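You operate a simulated robot arm through the tools that you are given. There is no shell and no other tool.

You run a simulated two-armed robot. Do the job below in one go: nothing can be reset, and whatever is moved stays where it is left.

## Task
Level the grey levelling plate both ways with the yellow spirit level.
Fine: level in the middle of the plate along the bench, brass knob till the bubble sits between its lines; level across, black knob likewise; put the level back.
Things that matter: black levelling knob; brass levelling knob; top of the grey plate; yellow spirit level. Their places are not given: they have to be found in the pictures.

The check looks at the end state, three seconds after you hand in, the way a careful person would. Anything else that was tipped, shoved, dropped, spilled or broken makes it a failure.

## Robot
Two 7-joint arms with two-finger grippers on one trunk that stands fixed in place. Base frame: the origin is at the foot of the trunk, x ahead of it, y to its left, z up; the work surface is at about z = 800. Lengths are in mm, angles in rad, forces in N, time in s.
The left shoulder is at [78, 151, 988], the right one opposite. With the tool pointing down near the work surface each hand reaches from about 300 to 800 mm from the base axis, measured 20 degrees to its own side. Payload 2.54 kg a hand.
Tool frame (each hand has its own): the origin (TCP) lies between the finger pads and is the grasp point; the fingertips stand 30 mm ahead of it; z points along the fingers, y is the line along which they close. Largest opening 116 mm; the body of the gripper starts 95 mm behind the TCP.
Orientation is that of the tool frame in the base frame, as a unit quaternion [w, x, y, z]. With the fingers straight down and closing along the base's y, the tool's x points along the base's -x, its y along +y and its z along -z.

## Interface
- The arms move only by the tool servo_tool. It takes "left_motion", "right_motion" or both (then of equal length, played together; a hand with none holds still); each is a list of rows, each a list of 7 numbers: the turn, a rotation vector about the tool's x, y, z in rad, then the shift along the tool's x, y, z in mm, then the finger opening in mm, from 0 to 116. In form: [[rx, ry, rz, x, y, z, claw], ...]. A call has 1 to 20 rows; each row is the pose to reach, as a shift and turn from the pose commanded when the call began, along the tool's axes at that moment. A row lasts 0.2 s, in which the tool goes at most 50 mm and 0.15 rad; a call with a longer step from one row to the next is refused whole, and so is a gripper value outside its range. Where a pose cannot be reached the arm comes as near as it can. A force on the tool above 40 N (or 10 N above the force at the start of the call, whichever is more), or a blocked arm, ends the call early, and 0.2 s more pass. Each finger travels about 72 mm/s and halts on what it meets, pressing with about 31 N; the grip force reading is that of the motor and also rises with nothing between the fingers. The clock runs only during rows and for 0.2 s after the last one: add rows that repeat a pose to give the fingers time. It gives the time, the measured TCP pose, the force on the tool (base axes), the opening and the grip force at its end, in the units of the frame above (readings bear some noise), with the torque about the TCP (base axes, N m) and any sound that the robot's microphone picked up, and new pictures: "show" is both (left out), scene, wrist or none (wrist: the cameras of the hands that moved).
- Cameras (640 x 400 px; columns grow to the right, rows downward): "scene" is now at [148.6, -56, 1167.3]; the picture's right is [-0.52, -0.85, 0.00], its down [0.03, -0.02, -1.00] and it looks along [0.85, -0.52, 0.03] (base axes); focal length 214 px, centre (320, 200). "left" rides on the left gripper at [69, 15, -122] in its tool frame; the picture's right is [-0.21, 0.98, 0.00], its down [-0.83, -0.18, -0.53] and it looks along [-0.52, -0.11, 0.85] (tool axes); focal length 251 px, centre (320, 200). "right" rides on the right gripper at [69, -15, -122] in its tool frame; the picture's right is [0.21, 0.98, 0.00], its down [-0.83, 0.18, -0.53] and it looks along [-0.52, 0.11, 0.85] (tool axes); focal length 251 px, centre (320, 200).
- lift_body(by): slides the trunk up (or, below 0, down) by that many mm; the arms and the scene camera ride with it, the base frame stays. It gives what a move gives, with no picture.
- head_to(pan, tilt): turns the head with the scene camera to pan (to the left, within 1.396 rad either way) and tilt (down, from -0.506 to 1.204), counted from straight ahead of the robot. It gives what a move gives, and a new picture of the scene camera.
- measure_at(camera, pixels): for up to 12 pixels [column, row] of the newest picture of that camera ("zoom" is the newest enlarged one), the place [x, y, z] in the base frame of the surface seen there, good to about 3 mm, but the place of the scene camera against the robot may be out by one fixed shift of up to 12 mm in any direction. It takes no simulated time.
- enlarge(camera, box): a new picture of the part [left, top, right, bottom] of that camera's present view, enlarged. It takes no simulated time.
- hand_in(): hands the job in; it is judged then, once.

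Open the grippers and draw the arms clear of the work before you hand the job in, unless the task says otherwise.

The tools are called after ">>>" as a command line: name --argument value ..., lists and objects as JSON in quotes. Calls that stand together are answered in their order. servo_tool: Moves the arms, as the interface text tells. Its arguments: {"type":"object","properties":{"left_motion":{"type":"array","items":{"type":"array","items":{"type":"number"}}},"right_motion":{"type":"array","items":{"type":"array","items":{"type":"number"}}},"show":{"type":"string","enum":["both","scene","wrist","none"]}},"required":[]} The other tools are called the same way: lift_body (by) slides the trunk up or down; head_to (pan, tilt) turns the head that bears the scene camera; measure_at (camera, pixels) gives the place of the surface under pixels of a picture; enlarge (camera, box) takes an enlarged picture of a part of a camera's view; hand_in () hands the job in.

At the start:

```text
time: 0.0
left_eef_pos: [329.2, -48.0, 1172.5]
left_tcp_rot: [0.001, -0.001, 1.0, -0.002]
left_ft_force: [-1.0, 0.3, 0.2]
left_torque: [0.0, 0.0, -0.02]
left_width: 116.2
left_gripper_force: 0.2
right_eef_pos: [368.2, -557.0, 1176.2]
right_tcp_rot: [0.0, 0.0, 1.0, 0.0]
right_ft_force: [-0.4, -0.3, -0.4]
right_torque: [-0.01, 0.02, 0.02]
right_width: 116.1
right_gripper_force: 0.0
trunk travel left (down, up): [-225.0, 64.0]
head pan, tilt: [-0.552, -0.03]
```

scene: 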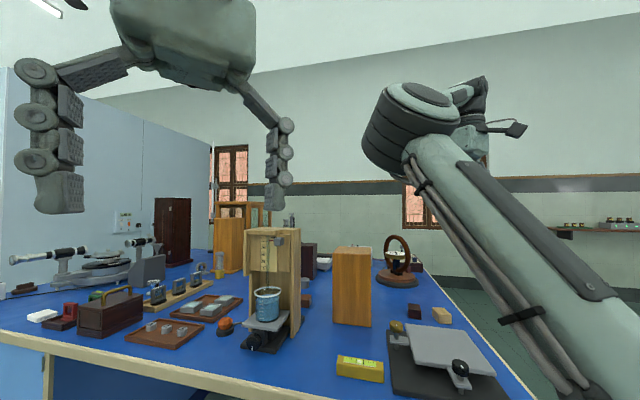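
right: 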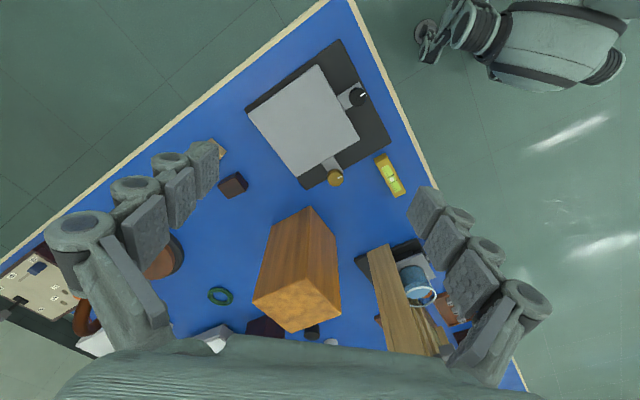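
left: 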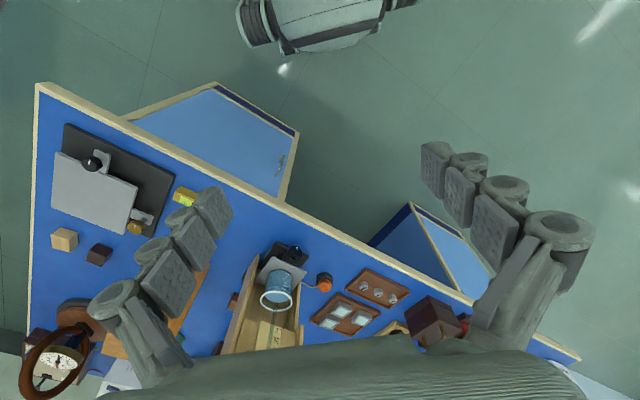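

The plate (right picture about (305,125)), brass knob (335,178), black knob (358,97) and yellow level (390,175) are visible. I take enlarged views of them first.

>>> enlarge --camera "right" --box '[230, 30, 430, 210]'

>>> enlarge --camera "scene" --box '[320, 300, 520, 400]'

>>> measure_at --camera "right" --pixels '[[320, 67], [248, 112], [300, 175], [357, 138], [335, 178], [357, 97], [390, 175], [380, 157], [401, 193], [305, 125], [340, 42], [388, 140]]'

```text
2.22 times, centred on (330, 120) of right
```

zoom: 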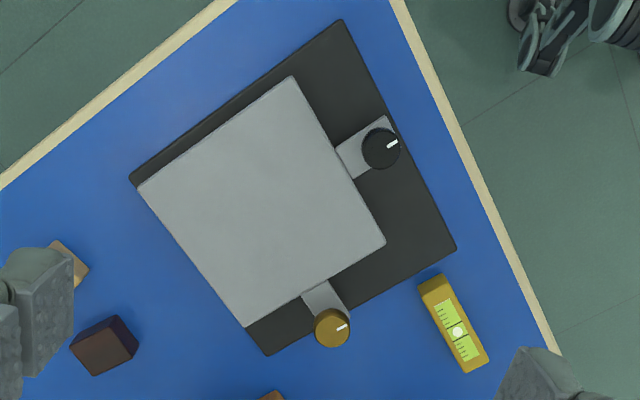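

```text
3.20 times, centred on (420, 350) of scene
```

zoom: 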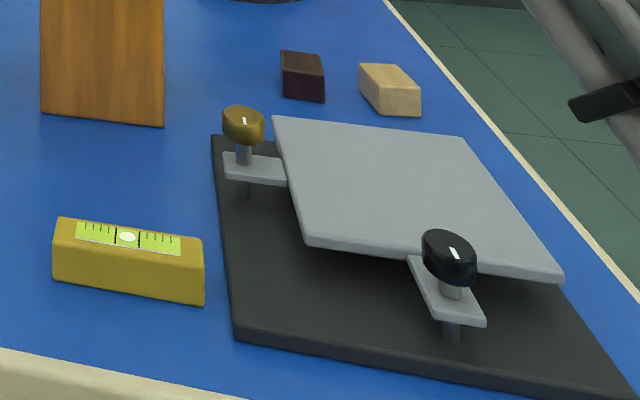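

```text
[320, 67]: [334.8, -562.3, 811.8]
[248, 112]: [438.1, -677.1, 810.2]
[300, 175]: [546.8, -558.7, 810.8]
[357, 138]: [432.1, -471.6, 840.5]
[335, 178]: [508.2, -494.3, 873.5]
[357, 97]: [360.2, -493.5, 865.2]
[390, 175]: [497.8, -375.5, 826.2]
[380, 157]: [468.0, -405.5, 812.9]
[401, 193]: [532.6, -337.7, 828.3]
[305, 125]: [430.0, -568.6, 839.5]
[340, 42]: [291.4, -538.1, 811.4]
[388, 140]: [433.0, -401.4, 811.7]
```

The zoom shows the plate with the brass knob on its far-left tab, the black knob on its near tab, and the level on the bench with its bubble near the middle. I turn the head towards the plate for a straighter view.

>>> head_to --pan -0.98 --tilt 0.6

```text
time: 1.0
left_eef_pos: [330.1, -47.6, 1171.8]
left_tcp_rot: [0.0, -0.001, 1.0, -0.001]
left_ft_force: [-0.4, -0.4, -0.4]
left_torque: [0.01, 0.01, 0.01]
left_width: 115.8
left_gripper_force: 0.1
right_eef_pos: [368.7, -555.8, 1176.7]
right_tcp_rot: [0.0, 0.0, 1.0, -0.001]
right_ft_force: [-0.5, 0.7, 0.2]
right_torque: [0.01, -0.03, -0.02]
right_width: 116.1
right_gripper_force: 0.0
trunk travel left (down, up): [-225.0, 64.0]
head pan, tilt: [-0.979, 0.6]
```

scene: 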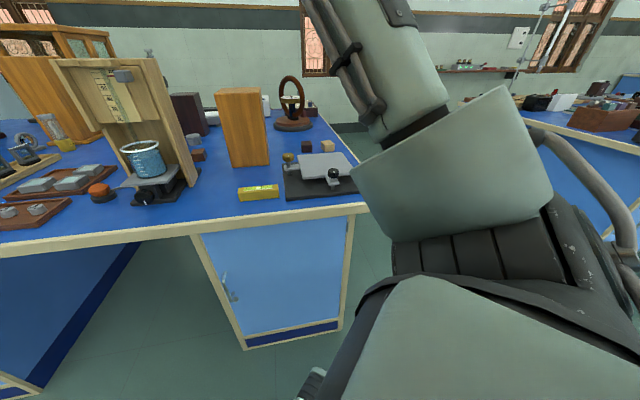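

The plate is now at about (322,165) and the level at (258,192). I enlarge both and measure points on them.

>>> enlarge --camera "scene" --box '[228, 138, 356, 218]'

>>> enlarge --camera "scene" --box '[234, 178, 282, 208]'

```text
5.00 times, centred on (292, 178) of scene
```

zoom: 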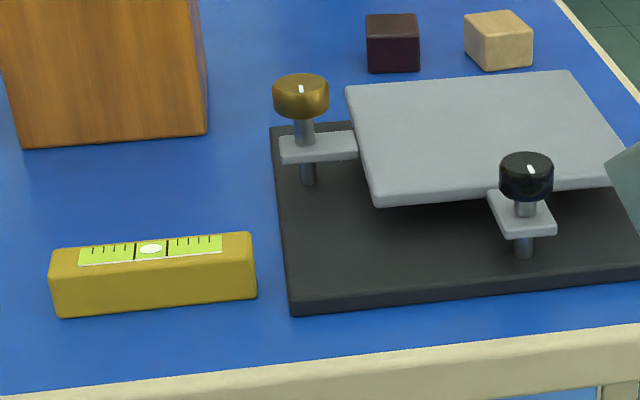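

```text
13.33 times, centred on (258, 193) of scene
```

zoom: 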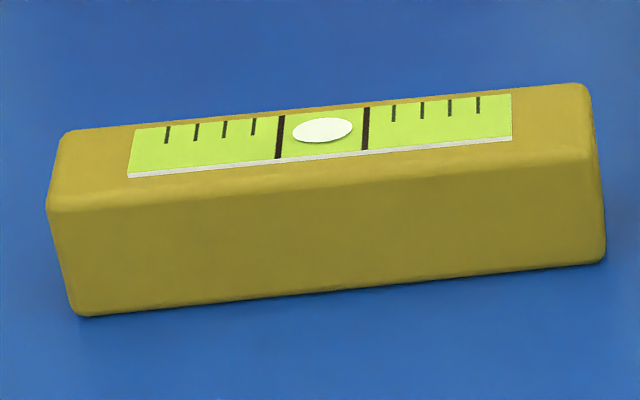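

The bubble (322,130) sits centred between its lines (278 and 366) while on the bench. I measure the level's corners from this zoom.

>>> measure_at --camera "zoom" --pixels '[[75, 135], [60, 205], [575, 90], [590, 142], [85, 305], [600, 255], [322, 130], [278, 137], [366, 128], [320, 230], [560, 330], [100, 60]]'

>>> measure_at --camera "right" --pixels '[[377, 155], [383, 152], [405, 191], [397, 196], [391, 178], [385, 168], [387, 162], [395, 186]]'

>>> enlarge --camera "right" --box '[358, 143, 422, 203]'

```text
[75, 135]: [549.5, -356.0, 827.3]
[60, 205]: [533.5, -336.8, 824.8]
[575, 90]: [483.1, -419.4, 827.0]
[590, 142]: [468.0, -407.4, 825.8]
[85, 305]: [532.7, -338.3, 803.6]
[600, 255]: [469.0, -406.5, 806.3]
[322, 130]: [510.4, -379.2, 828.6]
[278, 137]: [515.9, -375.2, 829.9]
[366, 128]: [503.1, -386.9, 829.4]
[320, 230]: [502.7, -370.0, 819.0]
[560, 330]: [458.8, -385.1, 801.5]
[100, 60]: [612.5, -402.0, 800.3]
```

```text
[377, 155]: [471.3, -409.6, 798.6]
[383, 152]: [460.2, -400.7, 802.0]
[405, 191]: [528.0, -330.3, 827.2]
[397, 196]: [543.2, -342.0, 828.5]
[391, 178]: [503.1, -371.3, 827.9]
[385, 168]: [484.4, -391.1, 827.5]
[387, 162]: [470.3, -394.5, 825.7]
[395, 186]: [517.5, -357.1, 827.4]
```

```text
6.67 times, centred on (390, 173) of right
```

zoom: 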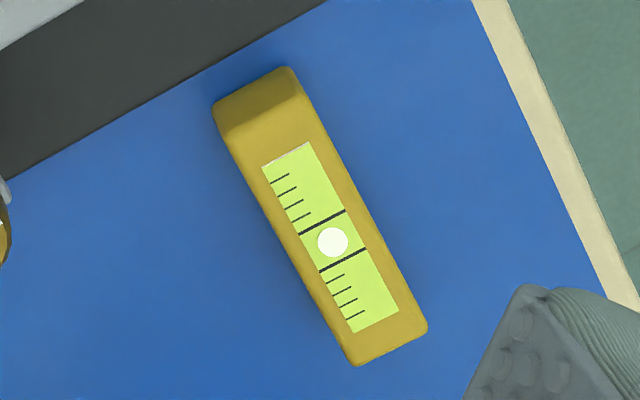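

I measure the level's top corners in the wrist zoom, which has no fixed shift.

>>> measure_at --camera "zoom" --pixels '[[220, 135], [303, 97], [422, 325], [355, 357], [332, 242], [300, 235], [345, 210], [320, 270], [366, 248], [215, 105], [285, 72], [325, 225]]'

>>> enlarge --camera "right" --box '[240, 30, 400, 210]'

```text
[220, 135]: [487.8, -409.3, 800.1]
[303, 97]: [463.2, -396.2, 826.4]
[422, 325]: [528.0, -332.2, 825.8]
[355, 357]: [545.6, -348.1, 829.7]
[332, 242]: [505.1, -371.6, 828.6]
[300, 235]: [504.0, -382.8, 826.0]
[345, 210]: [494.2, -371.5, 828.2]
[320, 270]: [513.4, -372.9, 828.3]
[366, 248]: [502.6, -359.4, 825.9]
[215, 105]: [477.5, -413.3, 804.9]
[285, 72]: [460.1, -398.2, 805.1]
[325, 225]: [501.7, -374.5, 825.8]
```

```text
2.22 times, centred on (320, 120) of right
```

zoom: 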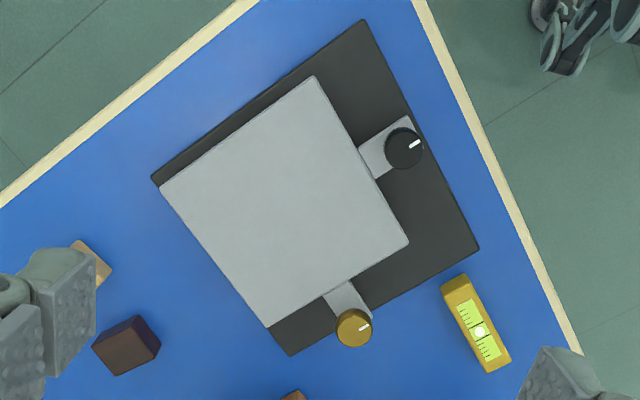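

Level centre is about (504.5,-372), axis at about 45° in the base frame. Now I measure the plate corners, knobs, and base slab in this wider zoom.

>>> measure_at --camera "zoom" --pixels '[[315, 82], [166, 188], [269, 322], [404, 242], [354, 326], [403, 147], [285, 205], [340, 297], [375, 160], [475, 248], [290, 350], [530, 230]]'

```text
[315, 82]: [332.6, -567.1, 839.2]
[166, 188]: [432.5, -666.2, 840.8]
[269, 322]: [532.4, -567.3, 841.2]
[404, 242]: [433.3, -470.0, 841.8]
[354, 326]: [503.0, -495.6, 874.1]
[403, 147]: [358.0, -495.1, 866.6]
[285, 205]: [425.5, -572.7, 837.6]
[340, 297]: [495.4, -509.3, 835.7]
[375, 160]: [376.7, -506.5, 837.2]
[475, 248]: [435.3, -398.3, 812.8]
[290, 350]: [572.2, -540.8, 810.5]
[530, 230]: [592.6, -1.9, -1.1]
```

Plate: centre about (433,-568), top z about 840, square of 140 turned 45°; brass knob (503,-496), black knob (358,-495). I check the tall wooden block's place and height for clearance before moving.

>>> measure_at --camera "right" --pixels '[[308, 208], [255, 303], [290, 330], [340, 292], [300, 300], [232, 185], [220, 150], [372, 245], [262, 270], [335, 262]]'

>>> measure_at --camera "scene" --pixels '[[240, 90], [230, 165], [268, 164], [217, 93], [265, 92], [258, 192], [322, 165], [289, 157], [334, 173]]'

```text
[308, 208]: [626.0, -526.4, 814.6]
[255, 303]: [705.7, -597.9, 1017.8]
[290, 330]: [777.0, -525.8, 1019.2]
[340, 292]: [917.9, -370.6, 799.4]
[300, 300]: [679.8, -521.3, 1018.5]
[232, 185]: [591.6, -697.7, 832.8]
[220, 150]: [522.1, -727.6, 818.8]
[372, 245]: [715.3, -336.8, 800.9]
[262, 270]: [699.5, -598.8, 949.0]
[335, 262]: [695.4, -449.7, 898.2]
```

```text
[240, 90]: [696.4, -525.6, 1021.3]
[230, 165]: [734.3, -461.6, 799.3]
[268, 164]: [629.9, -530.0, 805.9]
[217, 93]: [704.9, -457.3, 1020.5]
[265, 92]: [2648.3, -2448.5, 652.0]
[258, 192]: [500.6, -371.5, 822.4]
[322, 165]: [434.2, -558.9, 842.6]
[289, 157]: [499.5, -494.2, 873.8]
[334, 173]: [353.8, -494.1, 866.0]
```

The block's nearest corner is (628,-528) with top z 1020, well clear. I bring the right hand above the level, turned so the fingers close across it.

>>> servo_tool --right_motion '[[0, 0, -0.0785, -13.6, 18.5, 24, 116], [0, 0, -0.157, -27.2, 37, 48, 110], [0, 0, -0.2355, -40.8, 55.5, 72, 100], [0, 0, -0.314, -54.4, 74, 96, 90], [0, 0, -0.3925, -68, 92.5, 120, 80], [0, 0, -0.471, -81.6, 111, 144, 70], [0, 0, -0.5495, -95.2, 129.5, 168, 70], [0, 0, -0.628, -108.8, 148, 192, 70], [0, 0, -0.7065, -122.4, 166.5, 216, 70], [0, 0, -0.785, -136.3, 185, 240, 70], [0, 0, -0.785, -136.3, 185, 240, 70]]' --show "both"

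```text
time: 3.4
left_eef_pos: [329.9, -48.9, 1171.9]
left_tcp_rot: [0.001, 0.0, 1.0, -0.001]
left_ft_force: [0.0, 0.3, 0.6]
left_torque: [0.02, 0.03, -0.01]
left_width: 116.0
left_gripper_force: 0.0
right_eef_pos: [507.9, -380.9, 936.2]
right_tcp_rot: [0.0, -0.384, 0.924, 0.0]
right_ft_force: [-0.1, 0.6, 0.4]
right_torque: [-0.01, 0.0, -0.03]
right_width: 70.0
right_gripper_force: 0.1
right hand out of reach, approached as far as the arm can: row 10, 11
trunk travel left (down, up): [-225.0, 64.0]
head pan, tilt: [-0.979, 0.6]
```

scene: 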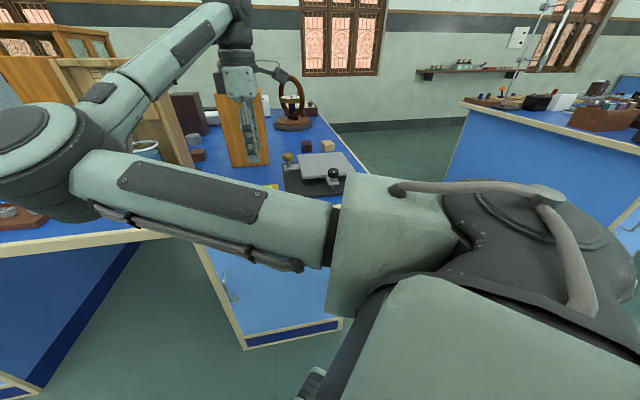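
right: 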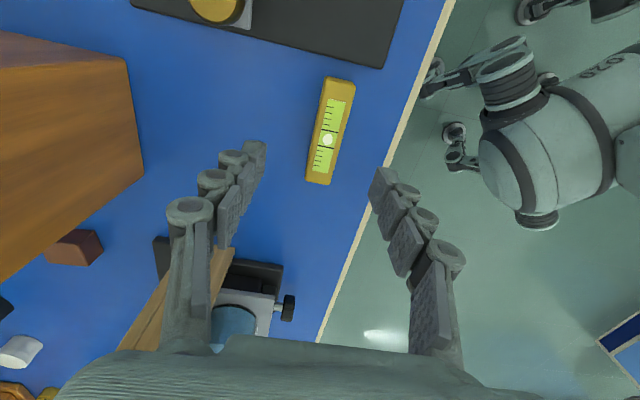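

The hand stopped about 9 mm short (level seen at (330,130), hand centre line at 320). I go down 50 mm and see whether the reach gets better lower down.

>>> servo_tool --right_motion '[[0, 0, 0, 0, 0, 25, 70], [0, 0, 0, 0, 0, 50, 70], [0, 0, 0, 0, 0, 50, 70]]' --show "wrist"

```text
time: 4.2
left_eef_pos: [329.9, -47.8, 1172.6]
left_tcp_rot: [0.0, 0.0, 1.0, -0.001]
left_ft_force: [-0.3, 0.1, 0.2]
left_torque: [0.01, -0.01, -0.03]
left_width: 116.3
left_gripper_force: 0.1
right_eef_pos: [508.7, -382.3, 888.7]
right_tcp_rot: [0.0, -0.383, 0.924, -0.001]
right_ft_force: [0.3, 0.1, 0.1]
right_torque: [-0.02, 0.02, 0.0]
right_width: 70.3
right_gripper_force: 0.0
trunk travel left (down, up): [-225.0, 64.0]
head pan, tilt: [-0.979, 0.6]
```

right: 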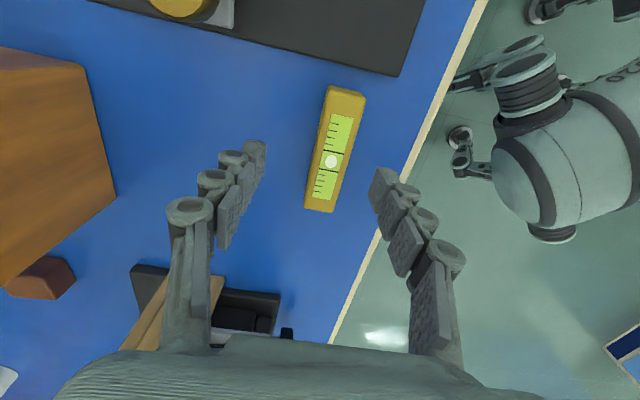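

No reach warning now; the level is 9.9 mm off along the tool's y. I shift sideways and go down 20 mm more.

>>> servo_tool --right_motion '[[0, 0, 0, -2, 5, 10, 70], [0, 0, 0, -4, 10, 20, 70], [0, 0, 0, -4, 10, 20, 70]]' --show "wrist"

```text
time: 5.0
left_eef_pos: [330.3, -48.1, 1172.3]
left_tcp_rot: [0.0, -0.001, 1.0, -0.002]
left_ft_force: [0.6, 0.5, -0.4]
left_torque: [-0.03, 0.0, 0.03]
left_width: 115.9
left_gripper_force: 0.1
right_eef_pos: [507.5, -382.6, 867.7]
right_tcp_rot: [0.0, -0.383, 0.924, 0.0]
right_ft_force: [0.4, -0.2, 0.0]
right_torque: [-0.02, 0.0, -0.01]
right_width: 69.8
right_gripper_force: 0.1
right hand out of reach, approached as far as the arm can: row 1, 2, 3
trunk travel left (down, up): [-225.0, 64.0]
head pan, tilt: [-0.979, 0.6]
```

right: 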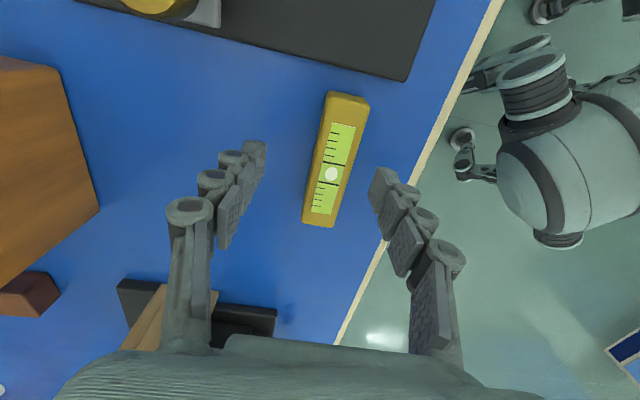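

The arm is at some joint limit towards +y with this yaw. I lift and try the opposite yaw (half a turn about the tool's z), watching for reach warnings.

>>> servo_tool --right_motion '[[0, 0, 0.14, 0, 0, -10, 70], [0, 0, 0.28, 0, 0, -20, 70], [0, 0, 0.42, 0, 0, -30, 70], [0, 0, 0.56, 0, 0, -40, 70], [0, 0, 0.7, 0, 0, -50, 70], [0, 0, 0.84, 0, 0, -60, 70], [0, 0, 0.98, 0, 0, -70, 70], [0, 0, 1.12, 0, 0, -80, 70], [0, 0, 1.26, 0, 0, -80, 70], [0, 0, 1.4, 0, 0, -80, 70], [0, 0, 1.54, 0, 0, -80, 70], [0, 0, 1.57, 0, 0, -80, 70]]' --show "both"

```text
time: 7.6
left_eef_pos: [330.3, -48.0, 1171.7]
left_tcp_rot: [0.0, -0.001, 1.0, -0.001]
left_ft_force: [0.2, -0.3, -0.2]
left_torque: [0.0, 0.03, 0.02]
left_width: 115.9
left_gripper_force: 0.1
right_eef_pos: [508.5, -383.2, 948.1]
right_tcp_rot: [0.0, 0.383, 0.924, 0.0]
right_ft_force: [-0.1, 0.1, 0.3]
right_torque: [-0.03, 0.03, -0.02]
right_width: 69.7
right_gripper_force: 0.0
trunk travel left (down, up): [-225.0, 64.0]
head pan, tilt: [-0.979, 0.6]
```

scene: 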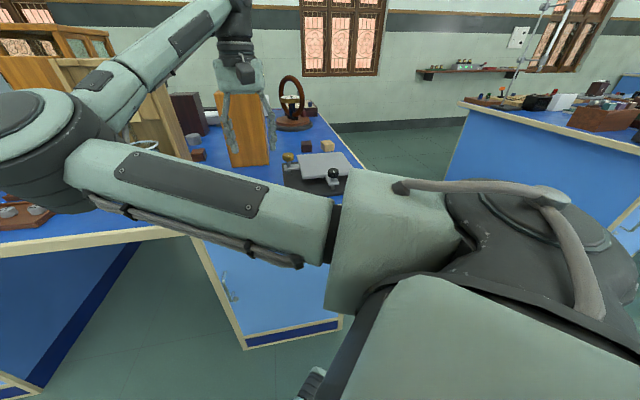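
right: 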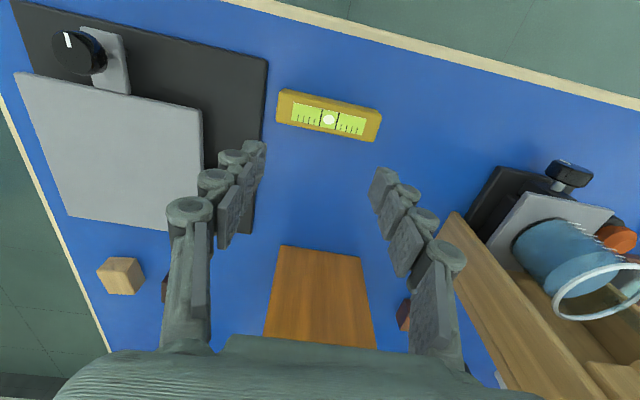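

With this yaw the elbow stays the same; the level is at (328,118). I test whether the missing 11 mm can be reached in this orientation.

>>> servo_tool --right_motion '[[0, 0, 0, 5, 2.5, 0, 70], [0, 0, 0, 10.6, 5, 0, 70], [0, 0, 0, 10.6, 5, 0, 70]]' --show "none"

```text
time: 8.4
left_eef_pos: [330.8, -48.3, 1172.3]
left_tcp_rot: [0.0, -0.002, 1.0, -0.001]
left_ft_force: [0.0, 0.5, 0.2]
left_torque: [0.03, 0.01, 0.0]
left_width: 115.6
left_gripper_force: 0.2
right_eef_pos: [508.1, -381.7, 947.7]
right_tcp_rot: [0.0, 0.383, 0.924, 0.001]
right_ft_force: [-0.3, 1.2, 0.7]
right_torque: [0.03, -0.03, -0.01]
right_width: 70.1
right_gripper_force: 0.1
right hand out of reach, approached as far as the arm can: row 1, 2, 3
trunk travel left (down, up): [-225.0, 64.0]
head pan, tilt: [-0.979, 0.6]
```

The limit is in the shoulder/elbow (elbow swung over to the left), not the wrist. I move the hand back over the plate area at height and look at the arm posture there.

>>> servo_tool --right_motion '[[0, 0, -0.1, 0, -20, -25, 70], [0, 0, -0.2, 0, -45, -50, 70], [0, 0, -0.3, -8, -75, -75, 70], [0, 0, -0.4, -16, -100, -90, 70], [0, 0, -0.5, -24, -125, -100, 70], [0, 0, -0.6, -40, -150, -100, 70], [0, 0, -0.7, -60, -170, -100, 70], [0, 0, -0.785, -78, -184, -100, 70], [0, 0, -0.785, -78, -184, -100, 70]]' --show "scene"

```text
time: 10.4
left_eef_pos: [329.9, -47.8, 1172.8]
left_tcp_rot: [0.001, -0.001, 1.0, 0.0]
left_ft_force: [-0.1, 0.0, -1.3]
left_torque: [-0.01, 0.01, 0.0]
left_width: 115.9
left_gripper_force: 0.1
right_eef_pos: [434.1, -567.9, 1047.1]
right_tcp_rot: [0.001, -0.001, 1.0, 0.0]
right_ft_force: [-0.3, -0.4, 0.2]
right_torque: [0.0, -0.03, 0.0]
right_width: 70.0
right_gripper_force: 0.1
trunk travel left (down, up): [-225.0, 64.0]
head pan, tilt: [-0.979, 0.6]
```

scene: 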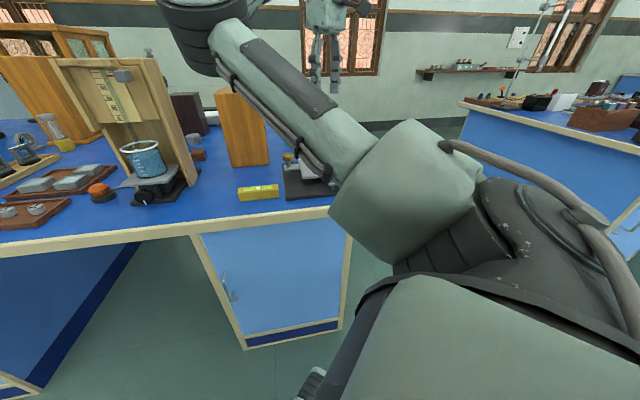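

The hand is now over the plate at (434,-568,1047), elbow up and to the left. I raise the trunk fully (better camera view, different arm posture) and then retry the level.

>>> lift_body --by 60

>>> servo_tool --right_motion '[[0, 0, -0.0785, -7, 19.6, 15, 70], [0, 0, -0.157, -14, 39.2, 30, 70], [0, 0, -0.2355, -21, 58.8, 45, 70], [0, 0, -0.314, -28, 78.4, 60, 70], [0, 0, -0.3925, -35, 98, 75, 70], [0, 0, -0.471, -42, 117.6, 90, 70], [0, 0, -0.5495, -49, 137.2, 105, 70], [0, 0, -0.628, -56, 156.8, 120, 70], [0, 0, -0.7065, -63, 176.4, 140, 70], [0, 0, -0.785, -70.5, 196, 170, 70], [0, 0, -0.785, -70.5, 196, 190, 70], [0, 0, -0.785, -70.5, 196, 190, 70]]' --show "both"

```text
time: 11.4
left_eef_pos: [330.7, -48.7, 1232.3]
left_tcp_rot: [0.0, -0.001, 1.0, -0.001]
left_ft_force: [0.2, -0.4, 0.3]
left_torque: [-0.02, 0.01, 0.02]
left_width: 116.1
left_gripper_force: 0.1
right_eef_pos: [434.1, -567.3, 1107.8]
right_tcp_rot: [0.0, 0.0, 1.0, -0.001]
right_ft_force: [0.0, 0.1, 1.1]
right_torque: [0.01, 0.0, -0.02]
right_width: 69.9
right_gripper_force: 0.0
trunk travel left (down, up): [-285.0, 4.0]
head pan, tilt: [-0.979, 0.6]
```

```text
time: 14.0
left_eef_pos: [329.2, -49.0, 1233.3]
left_tcp_rot: [0.001, -0.001, 1.0, -0.001]
left_ft_force: [-0.4, -0.4, 0.3]
left_torque: [0.01, 0.0, -0.02]
left_width: 115.8
left_gripper_force: 0.0
right_eef_pos: [506.7, -381.7, 918.3]
right_tcp_rot: [0.0, -0.382, 0.924, 0.001]
right_ft_force: [0.8, -0.4, -0.3]
right_torque: [0.03, -0.03, 0.02]
right_width: 70.0
right_gripper_force: 0.0
right hand out of reach, approached as far as the arm can: row 10, 11, 12
trunk travel left (down, up): [-285.0, 4.0]
head pan, tilt: [-0.979, 0.6]
```

scene: 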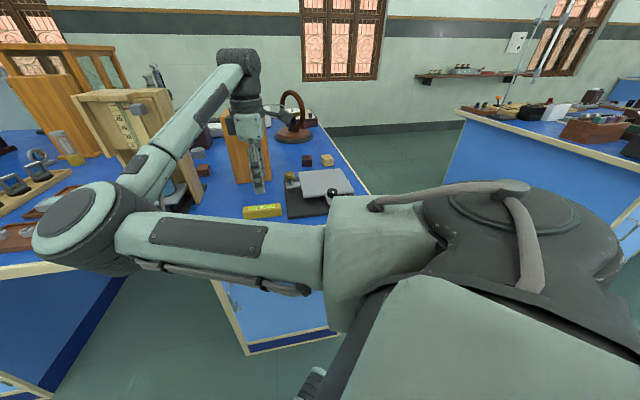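
right: 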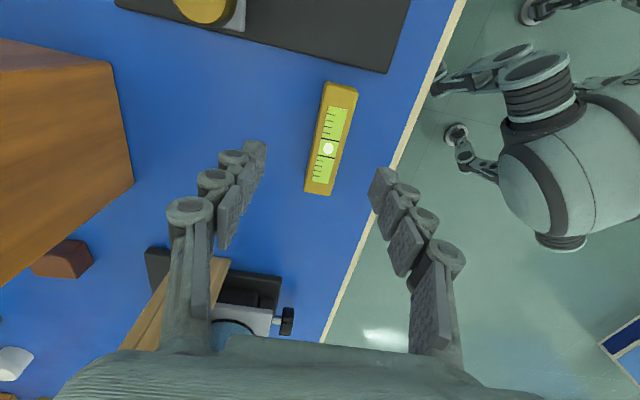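

The limit is the same (a shoulder yaw limit), but this view is good. I lean the tool by 0.1 rad along the level's long axis, so the pads stay flush with its sides while the fingers reach farther.

>>> servo_tool --right_motion '[[0, -0.05, 0, -2.6, 4.2, 0, 70], [0, -0.1, 0, -5.3, 8.4, 0, 70], [0, -0.1, 0, -5.3, 8.4, 0, 70]]' --show "wrist"

```text
time: 14.8
left_eef_pos: [329.3, -47.7, 1230.5]
left_tcp_rot: [0.0, 0.0, 1.0, -0.001]
left_ft_force: [0.6, -0.2, 0.2]
left_torque: [-0.01, 0.01, 0.01]
left_width: 116.0
left_gripper_force: 0.0
right_eef_pos: [507.8, -383.3, 917.3]
right_tcp_rot: [0.047, -0.382, 0.923, 0.019]
right_ft_force: [0.8, 1.1, 0.4]
right_torque: [0.02, 0.01, 0.04]
right_width: 70.0
right_gripper_force: 0.0
right hand out of reach, approached as far as the arm can: row 1, 2, 3
trunk travel left (down, up): [-285.0, 4.0]
head pan, tilt: [-0.979, 0.6]
```

right: 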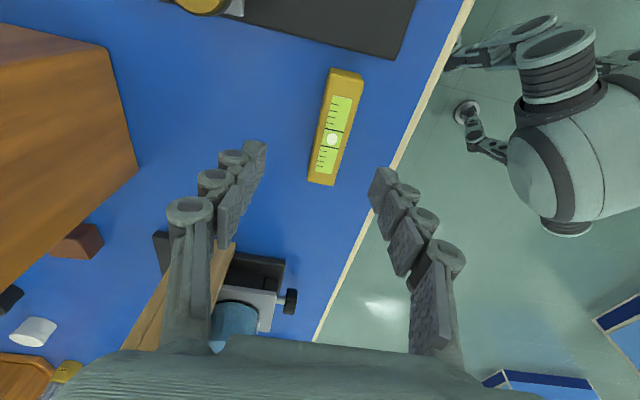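

Leaning did not help, and the right elbow (scene (85,230)) looks to be right under the left hand. I measure where the elbow is before deciding to move the left arm out of its way.

>>> measure_at --camera "scene" --pixels '[[70, 215], [120, 235], [40, 240], [165, 150], [240, 60], [250, 95], [256, 150], [380, 250]]'

>>> servo_tool --left_motion '[[0, 0, 0, 0, 40, 0, 116], [0, 0, 0, 0, 80, 0, 116], [0, 0, 0, 0, 120, 0, 116], [0, 0, 0, 0, 160, 0, 116], [0, 0, 0, 0, 200, 0, 116], [0, 0, 0, 0, 240, 0, 116], [0, 0, 0, 0, 280, 0, 116], [0, 0, 0, 0, 280, 0, 116]]' --show "scene"

```text
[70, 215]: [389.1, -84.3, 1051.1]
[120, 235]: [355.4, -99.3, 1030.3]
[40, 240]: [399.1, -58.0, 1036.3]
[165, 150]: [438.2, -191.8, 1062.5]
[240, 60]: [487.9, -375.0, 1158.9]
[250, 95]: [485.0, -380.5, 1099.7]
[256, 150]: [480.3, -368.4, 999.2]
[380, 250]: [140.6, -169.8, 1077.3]
```

```text
time: 16.6
left_eef_pos: [332.4, 226.8, 1225.2]
left_tcp_rot: [0.001, -0.001, 1.0, -0.001]
left_ft_force: [-1.1, 0.3, -0.2]
left_torque: [0.02, 0.01, 0.0]
left_width: 116.1
left_gripper_force: 0.0
left hand out of reach, approached as far as the arm can: row 7, 8
right_eef_pos: [506.9, -383.2, 917.9]
right_tcp_rot: [0.046, -0.383, 0.923, 0.019]
right_ft_force: [-0.8, -0.1, -0.1]
right_torque: [0.01, 0.0, -0.02]
right_width: 70.3
right_gripper_force: 0.1
trunk travel left (down, up): [-285.0, 4.0]
head pan, tilt: [-0.979, 0.6]
```

scene: 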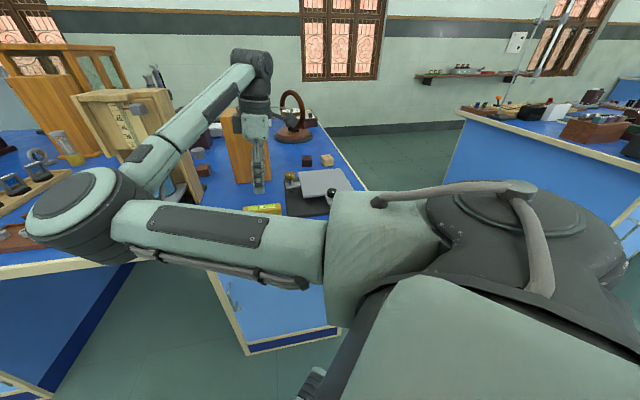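

The left arm is clear now. I retry the missing sideways shift with the right hand (and take the lean back out).

>>> servo_tool --right_motion '[[0, 0.05, 0, -2.6, 4.2, 0, 70], [0, 0.1, 0, -5.3, 9, 0, 70], [0, 0.1, 0, -5.3, 9, 0, 70]]' --show "none"

```text
time: 17.4
left_eef_pos: [333.6, 227.0, 1224.9]
left_tcp_rot: [0.0, -0.002, 1.0, -0.001]
left_ft_force: [0.1, -1.1, -0.3]
left_torque: [-0.02, 0.01, 0.0]
left_width: 115.9
left_gripper_force: 0.0
right_eef_pos: [509.1, -382.6, 916.8]
right_tcp_rot: [-0.001, -0.383, 0.924, -0.001]
right_ft_force: [0.1, 0.9, -0.2]
right_torque: [0.0, 0.03, -0.01]
right_width: 70.1
right_gripper_force: 0.1
right hand out of reach, approached as far as the arm can: row 2, 3
trunk travel left (down, up): [-285.0, 4.0]
head pan, tilt: [-0.979, 0.6]
```

Still limited, so it depends on the elbow posture. I raise the hand high, move it past the level's y up there, and see whether it can then come down in a better posture.

>>> servo_tool --right_motion '[[0, 0, 0, 0, 0, -40, 70], [0, 0, 0, 0, 0, -80, 70], [0, 0, 0, 0, 0, -120, 70], [0, 0, 0, 0, 0, -160, 70], [0, 0, 0, 0, 0, -200, 70], [0, 0, 0, -10, 15, -240, 70], [0, 0, 0, -20, 30, -260, 70], [0, 0, 0, -30, 45, -260, 70], [0, 0, 0, -40, 60, -260, 70], [0, 0, 0, -40, 60, -260, 70]]' --show "scene"

```text
time: 19.6
left_eef_pos: [333.1, 226.7, 1226.2]
left_tcp_rot: [-0.001, -0.001, 1.0, 0.0]
left_ft_force: [-0.3, -0.5, -0.1]
left_torque: [0.0, 0.02, 0.02]
left_width: 116.1
left_gripper_force: 0.1
right_eef_pos: [495.4, -312.6, 1174.4]
right_tcp_rot: [-0.002, -0.382, 0.924, 0.001]
right_ft_force: [-0.5, -0.1, 0.0]
right_torque: [0.03, 0.01, 0.0]
right_width: 69.9
right_gripper_force: 0.1
trunk travel left (down, up): [-285.0, 4.0]
head pan, tilt: [-0.979, 0.6]
```

scene: 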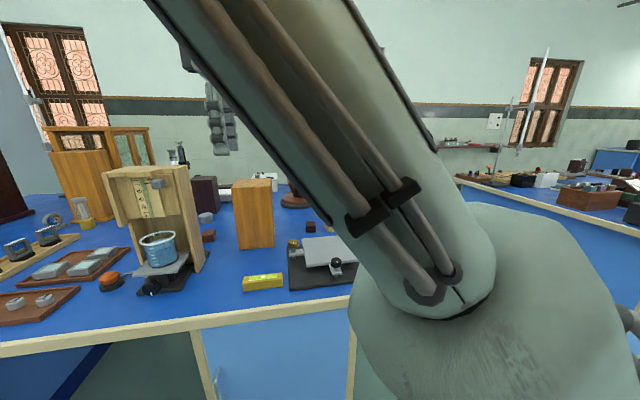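

High up it reaches y=-313 without trouble, with the elbow up. Now I descend in steps towards the level while going sideways to it.

>>> servo_tool --right_motion '[[0, 0, 0, 0, 0, 40, 70], [0, 0, 0, 0, 0, 80, 70], [0, 0, 0, 0, 0, 120, 70], [0, 0, 0, 0, 0, 160, 70], [0, 0, 0, 0, 0, 200, 70], [0, 0, 0, 0, 0, 240, 70], [0, 0, 0, 0, 0, 240, 70]]' --show "scene"

```text
time: 21.2
left_eef_pos: [332.7, 226.5, 1225.5]
left_tcp_rot: [0.0, -0.001, 1.0, -0.001]
left_ft_force: [-0.2, -0.1, 0.1]
left_torque: [0.02, -0.01, 0.03]
left_width: 116.2
left_gripper_force: 0.0
right_eef_pos: [493.9, -310.9, 935.9]
right_tcp_rot: [0.0, -0.382, 0.924, -0.001]
right_ft_force: [0.5, 0.3, -0.3]
right_torque: [-0.03, 0.01, 0.01]
right_width: 69.8
right_gripper_force: 0.0
trunk travel left (down, up): [-285.0, 4.0]
head pan, tilt: [-0.979, 0.6]
```

scene: 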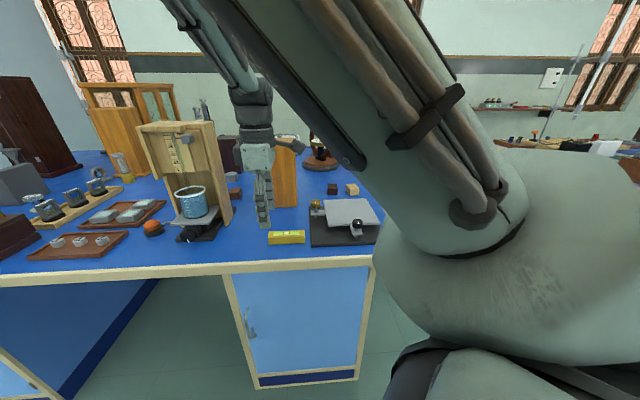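

The elbow-up posture holds and the hand is at (494,-311,936). I move across to the level's centre line and down to about z 880.

>>> servo_tool --right_motion '[[0, 0, 0, 12, -17, 0, 70], [0, 0, 0, 24, -34, 0, 70], [0, 0, 0, 35.6, -50.6, 0, 70], [0, 0, 0, 35.6, -50.6, 28, 70], [0, 0, 0, 35.6, -50.6, 56, 70], [0, 0, 0, 35.6, -50.6, 56, 70]]' --show "both"

```text
time: 22.6
left_eef_pos: [334.0, 226.4, 1226.8]
left_tcp_rot: [-0.001, -0.001, 1.0, -0.001]
left_ft_force: [0.1, 0.2, 1.2]
left_torque: [0.01, 0.0, -0.01]
left_width: 116.0
left_gripper_force: 0.1
right_eef_pos: [506.3, -371.0, 880.4]
right_tcp_rot: [0.0, -0.383, 0.924, -0.001]
right_ft_force: [0.1, 0.3, 0.5]
right_torque: [0.01, -0.02, 0.02]
right_width: 70.2
right_gripper_force: 0.1
trunk travel left (down, up): [-285.0, 4.0]
head pan, tilt: [-0.979, 0.6]
```

scene: 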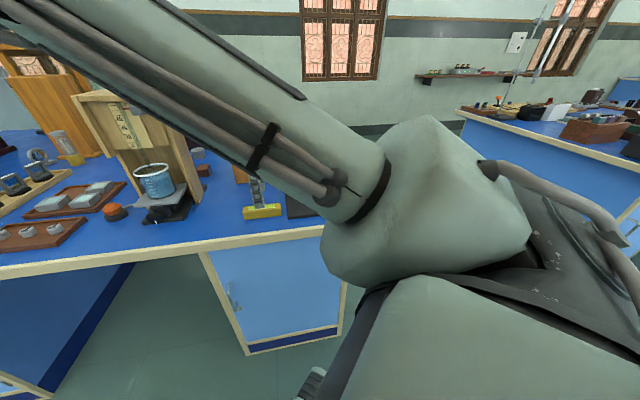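
right: 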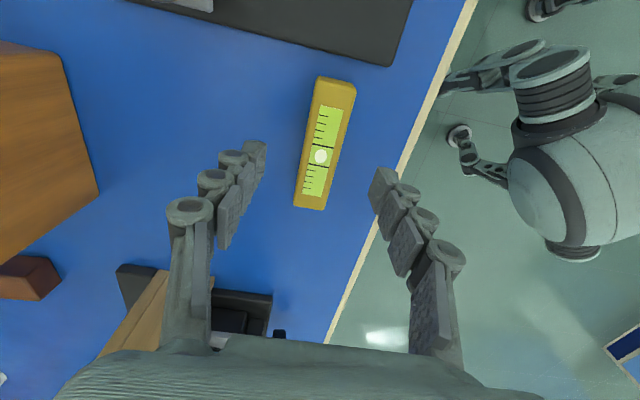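

The hand now sits over the level: bubble at (320,156), midway between the fingers. I measure the level's outline from this closer view to refine position and yaw.

>>> enlarge --camera "right" --box '[272, 65, 376, 225]'

>>> measure_at --camera "right" --pixels '[[316, 88], [352, 97], [296, 197], [320, 203], [320, 156], [315, 148], [330, 151], [305, 150], [337, 155], [250, 250], [330, 250]]'

```text
2.50 times, centred on (324, 145) of right
```

zoom: 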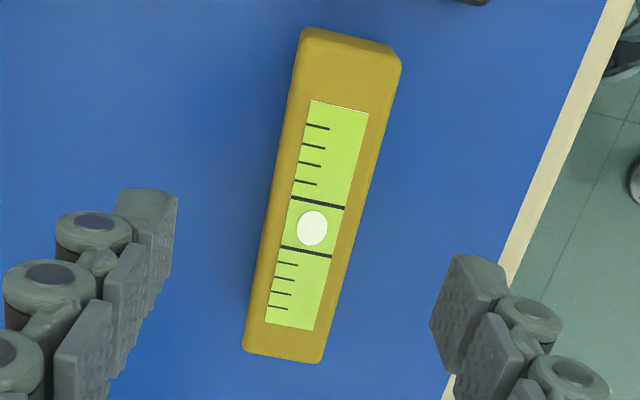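

```text
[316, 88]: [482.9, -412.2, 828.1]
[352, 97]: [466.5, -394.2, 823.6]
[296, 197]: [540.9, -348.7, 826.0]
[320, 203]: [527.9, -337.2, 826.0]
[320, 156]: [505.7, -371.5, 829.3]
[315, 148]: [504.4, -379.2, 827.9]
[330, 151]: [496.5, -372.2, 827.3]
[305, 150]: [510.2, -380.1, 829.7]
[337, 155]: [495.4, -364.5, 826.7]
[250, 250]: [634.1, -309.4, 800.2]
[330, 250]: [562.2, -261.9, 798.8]
```

Level centre about (504.7,-372.5), yaw 45°, which I keep as the place to return it to. I go down 45 mm so the fingertips stop about 5 mm above the bench.

>>> servo_tool --right_motion '[[0, 0, 0, 0, 0, 15, 70], [0, 0, 0, 0, 0, 30, 70], [0, 0, 0, 0, 0, 40, 70], [0, 0, 0, 0, 0, 45, 70], [0, 0, 0, 0, 0, 45, 70]]' --show "both"

```text
time: 23.8
left_eef_pos: [333.4, 226.8, 1225.4]
left_tcp_rot: [-0.001, -0.001, 1.0, 0.0]
left_ft_force: [-0.1, -0.2, 0.1]
left_torque: [-0.01, -0.01, 0.01]
left_width: 116.0
left_gripper_force: 0.0
right_eef_pos: [505.2, -371.7, 835.4]
right_tcp_rot: [0.001, -0.382, 0.924, 0.0]
right_ft_force: [0.0, 0.4, -0.2]
right_torque: [-0.01, 0.01, 0.0]
right_width: 70.1
right_gripper_force: 0.2
trunk travel left (down, up): [-285.0, 4.0]
head pan, tilt: [-0.979, 0.6]
```

scene: 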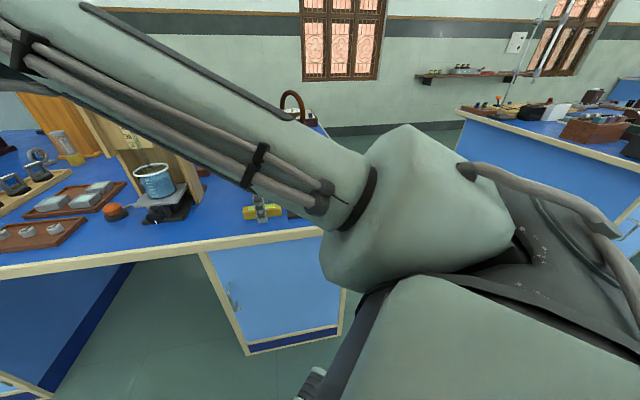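
right: 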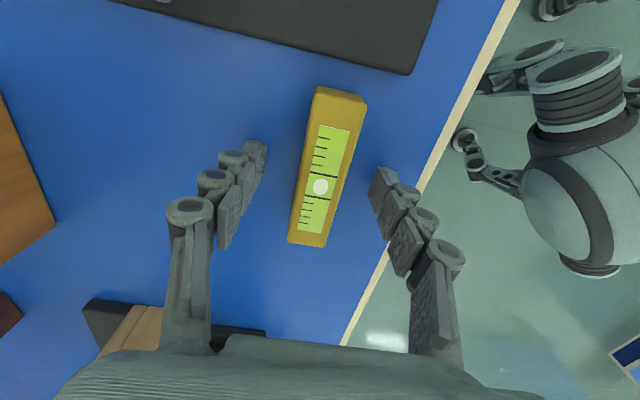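

The hand is at (505,-372,835) with the level centred between the fingers. I close on it.

>>> servo_tool --right_motion '[[0, 0, 0, 0, 0, 0, 45], [0, 0, 0, 0, 0, 0, 30], [0, 0, 0, 0, 0, 0, 18], [0, 0, 0, 0, 0, 0, 18], [0, 0, 0, 0, 0, 0, 18]]' --show "wrist"

```text
time: 25.0
left_eef_pos: [333.4, 226.2, 1225.7]
left_tcp_rot: [0.0, 0.0, 1.0, -0.001]
left_ft_force: [-1.1, 0.1, 0.5]
left_torque: [-0.01, 0.01, -0.02]
left_width: 116.2
left_gripper_force: 0.1
right_eef_pos: [505.5, -372.6, 836.3]
right_tcp_rot: [0.001, -0.383, 0.924, 0.0]
right_ft_force: [0.0, 0.7, -0.8]
right_torque: [0.01, 0.04, 0.01]
right_width: 27.1
right_gripper_force: 30.9
trunk travel left (down, up): [-285.0, 4.0]
head pan, tilt: [-0.979, 0.6]
```

right: 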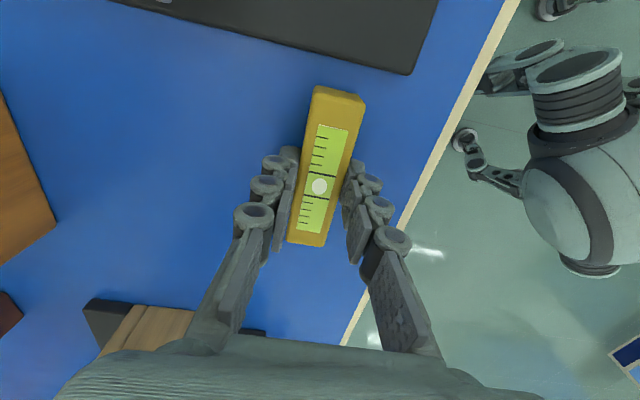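

Gripped (width 27.1, 31 N). I lift 120 mm and carry it over the middle of the plate at (432.7,-567.7).

>>> servo_tool --right_motion '[[0, 0, 0, 0, 0, -20, 18], [0, 0, 0, 0, 0, -50, 18], [0, 0, 0, 0, 0, -85, 18], [0, 0, 0, 0, 0, -120, 18], [0, 0, 0, 27, -12, -120, 18], [0, 0, 0, 62, -28, -120, 18], [0, 0, 0, 98, -45, -120, 18], [0, 0, 0, 134, -61, -120, 18], [0, 0, 0, 165, -76, -120, 18], [0, 0, 0, 189.9, -87.2, -120, 18], [0, 0, 0, 189.9, -87.2, -120, 18]]' --show "both"

```text
time: 27.4
left_eef_pos: [333.3, 226.8, 1225.8]
left_tcp_rot: [0.0, -0.001, 1.0, -0.001]
left_ft_force: [0.0, 0.1, 0.7]
left_torque: [0.01, 0.0, 0.02]
left_width: 116.1
left_gripper_force: 0.0
right_eef_pos: [432.4, -569.6, 957.3]
right_tcp_rot: [0.001, -0.383, 0.924, -0.001]
right_ft_force: [0.4, -0.2, -0.1]
right_torque: [0.0, 0.01, -0.04]
right_width: 18.0
right_gripper_force: 0.0
trunk travel left (down, up): [-285.0, 4.0]
head pan, tilt: [-0.979, 0.6]
```

scene: 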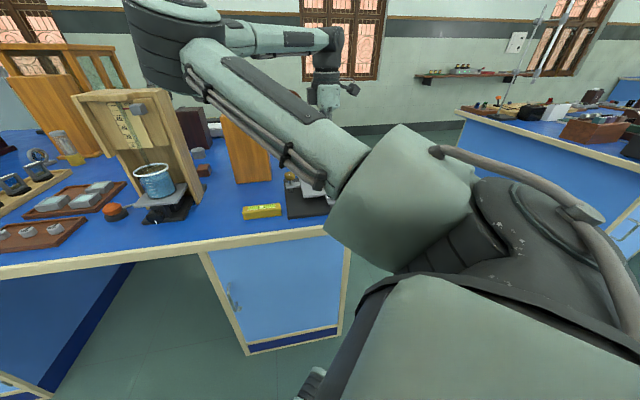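
right: 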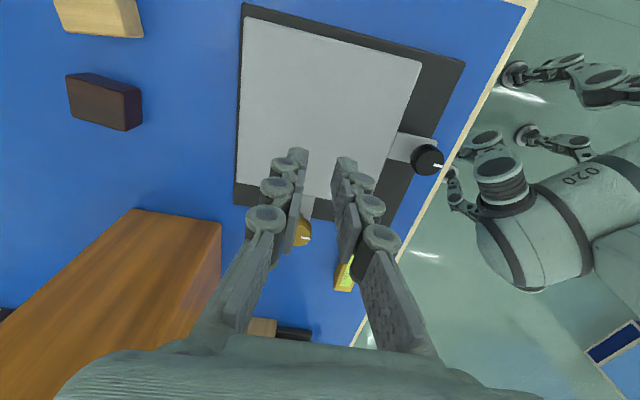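

The grip slipped: the level stayed on the bench (scene (262,211)) and the fingers closed to 18. I check whether it has moved.

>>> enlarge --camera "scene" --box '[238, 196, 286, 226]'

>>> measure_at --camera "scene" --pixels '[[244, 211], [279, 206], [262, 208], [245, 218], [280, 215]]'

>>> enlarge --camera "right" --box '[230, 140, 410, 300]'

```text
13.33 times, centred on (262, 211) of scene
```

zoom: 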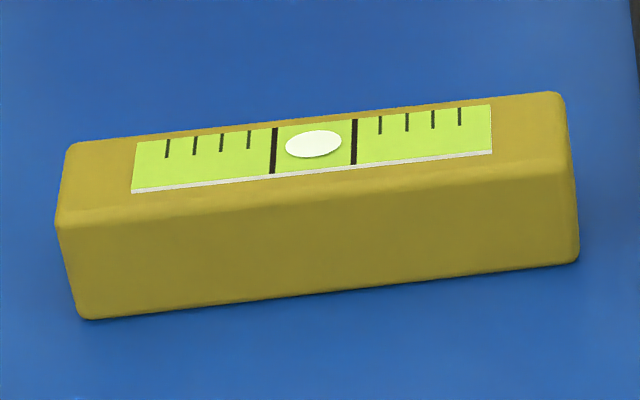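

```text
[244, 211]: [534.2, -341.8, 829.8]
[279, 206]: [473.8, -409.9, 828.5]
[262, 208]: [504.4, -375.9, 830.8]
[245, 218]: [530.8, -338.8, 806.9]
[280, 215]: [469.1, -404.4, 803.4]
```

```text
2.50 times, centred on (320, 220) of right
```

zoom: 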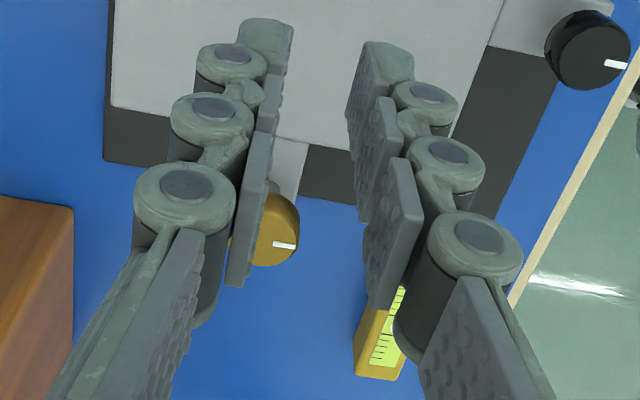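

The level is practically unmoved. I go back over it with open fingers, to grip it lower and lift more slowly.

>>> servo_tool --right_motion '[[0, 0, 0, -30, 14, 0, 40], [0, 0, 0, -65, 30, 0, 70], [0, 0, 0, -100, 46, 0, 70], [0, 0, 0, -135, 62, 0, 70], [0, 0, 0, -165, 76, 0, 70], [0, 0, 0, -189.9, 87.2, 0, 70], [0, 0, 0, -189.9, 87.2, 40, 70], [0, 0, 0, -189.9, 87.2, 76, 70], [0, 0, 0, -189.9, 87.2, 76, 70]]' --show "wrist"

```text
time: 29.4
left_eef_pos: [333.1, 226.1, 1225.1]
left_tcp_rot: [0.0, 0.0, 1.0, 0.0]
left_ft_force: [-0.9, -0.3, 0.0]
left_torque: [-0.01, 0.02, -0.02]
left_width: 116.2
left_gripper_force: 0.0
right_eef_pos: [509.2, -380.9, 879.9]
right_tcp_rot: [0.0, -0.383, 0.924, 0.0]
right_ft_force: [-0.1, -0.5, -1.2]
right_torque: [0.01, 0.03, 0.03]
right_width: 69.9
right_gripper_force: 0.2
right hand out of reach, approached as far as the arm can: row 6, 7, 8, 9
trunk travel left (down, up): [-285.0, 4.0]
head pan, tilt: [-0.979, 0.6]
```

right: 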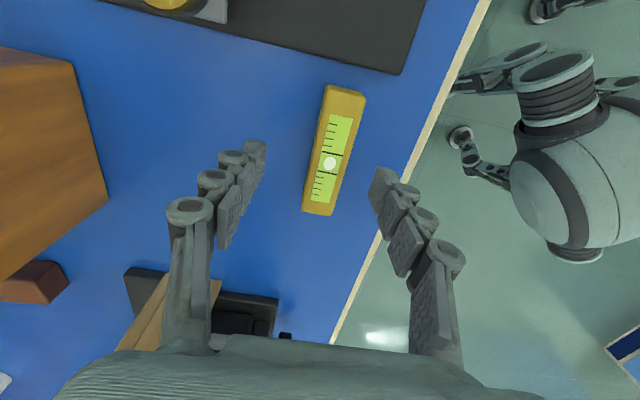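

The arm took the elbow-left posture again. I go up and around high as before, a bit lower this time, then come down on the level.

>>> servo_tool --right_motion '[[0, 0, 0, 0, 0, -40, 70], [0, 0, 0, 0, 0, -80, 70], [0, 0, 0, 0, 0, -120, 70], [0, 0, 0, 0, 0, -160, 70], [0, 0, 0, 0, 0, -200, 70], [0, 0, 0, -3, 5, -230, 70], [0, 0, 0, -6, 10, -250, 70], [0, 0, 0, -15, 25, -250, 70], [0, 0, 0, -25, 40, -250, 70], [0, 0, 0, -25, 40, -250, 70]]' --show "scene"

```text
time: 31.6
left_eef_pos: [333.1, 226.3, 1225.5]
left_tcp_rot: [0.001, -0.001, 1.0, -0.001]
left_ft_force: [-0.3, -0.4, 0.4]
left_torque: [0.02, -0.03, -0.03]
left_width: 116.0
left_gripper_force: 0.2
right_eef_pos: [502.2, -364.4, 1129.5]
right_tcp_rot: [0.0, -0.383, 0.924, 0.0]
right_ft_force: [0.3, -0.8, 0.3]
right_torque: [0.01, 0.0, 0.02]
right_width: 70.1
right_gripper_force: 0.0
right hand out of reach, approached as far as the arm can: row 2, 8, 9, 10
trunk travel left (down, up): [-285.0, 4.0]
head pan, tilt: [-0.979, 0.6]
```

scene: 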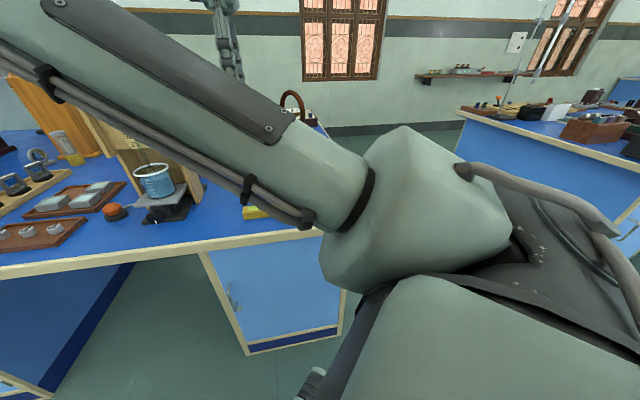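

At (502,-364,1130) now. I descend towards the level's centre from here.

>>> servo_tool --right_motion '[[0, 0, 0, 0, 0, 40, 70], [0, 0, 0, 0, 0, 80, 70], [0, 0, 0, 0, 0, 120, 70], [0, 0, 0, 1, -2, 160, 70], [0, 0, 0, 2, -4, 200, 70], [0, 0, 0, 3.8, -7, 235, 70], [0, 0, 0, 3.8, -7, 250, 70], [0, 0, 0, 3.8, -7, 250, 70]]' --show "wrist"

```text
time: 33.4
left_eef_pos: [332.6, 226.8, 1225.0]
left_tcp_rot: [0.001, -0.001, 1.0, -0.001]
left_ft_force: [-0.5, 0.5, -0.6]
left_torque: [0.03, 0.01, 0.02]
left_width: 115.9
left_gripper_force: 0.1
right_eef_pos: [506.9, -381.4, 878.7]
right_tcp_rot: [0.0, -0.382, 0.924, 0.001]
right_ft_force: [0.1, -0.2, 0.2]
right_torque: [0.0, 0.01, 0.0]
right_width: 69.9
right_gripper_force: 0.1
right hand out of reach, approached as far as the arm can: row 1, 2, 3, 4, 5, 6, 7, 8
trunk travel left (down, up): [-285.0, 4.0]
head pan, tilt: [-0.979, 0.6]
```

right: 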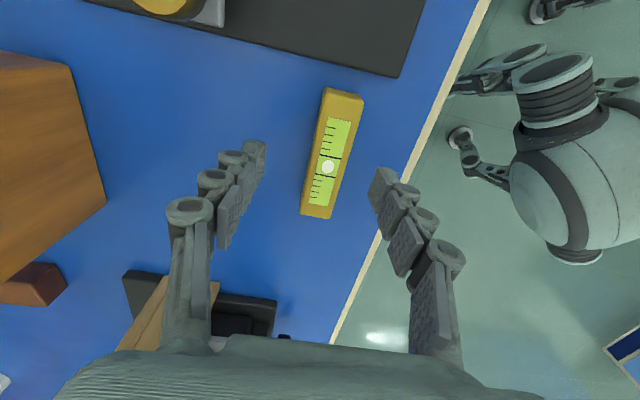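

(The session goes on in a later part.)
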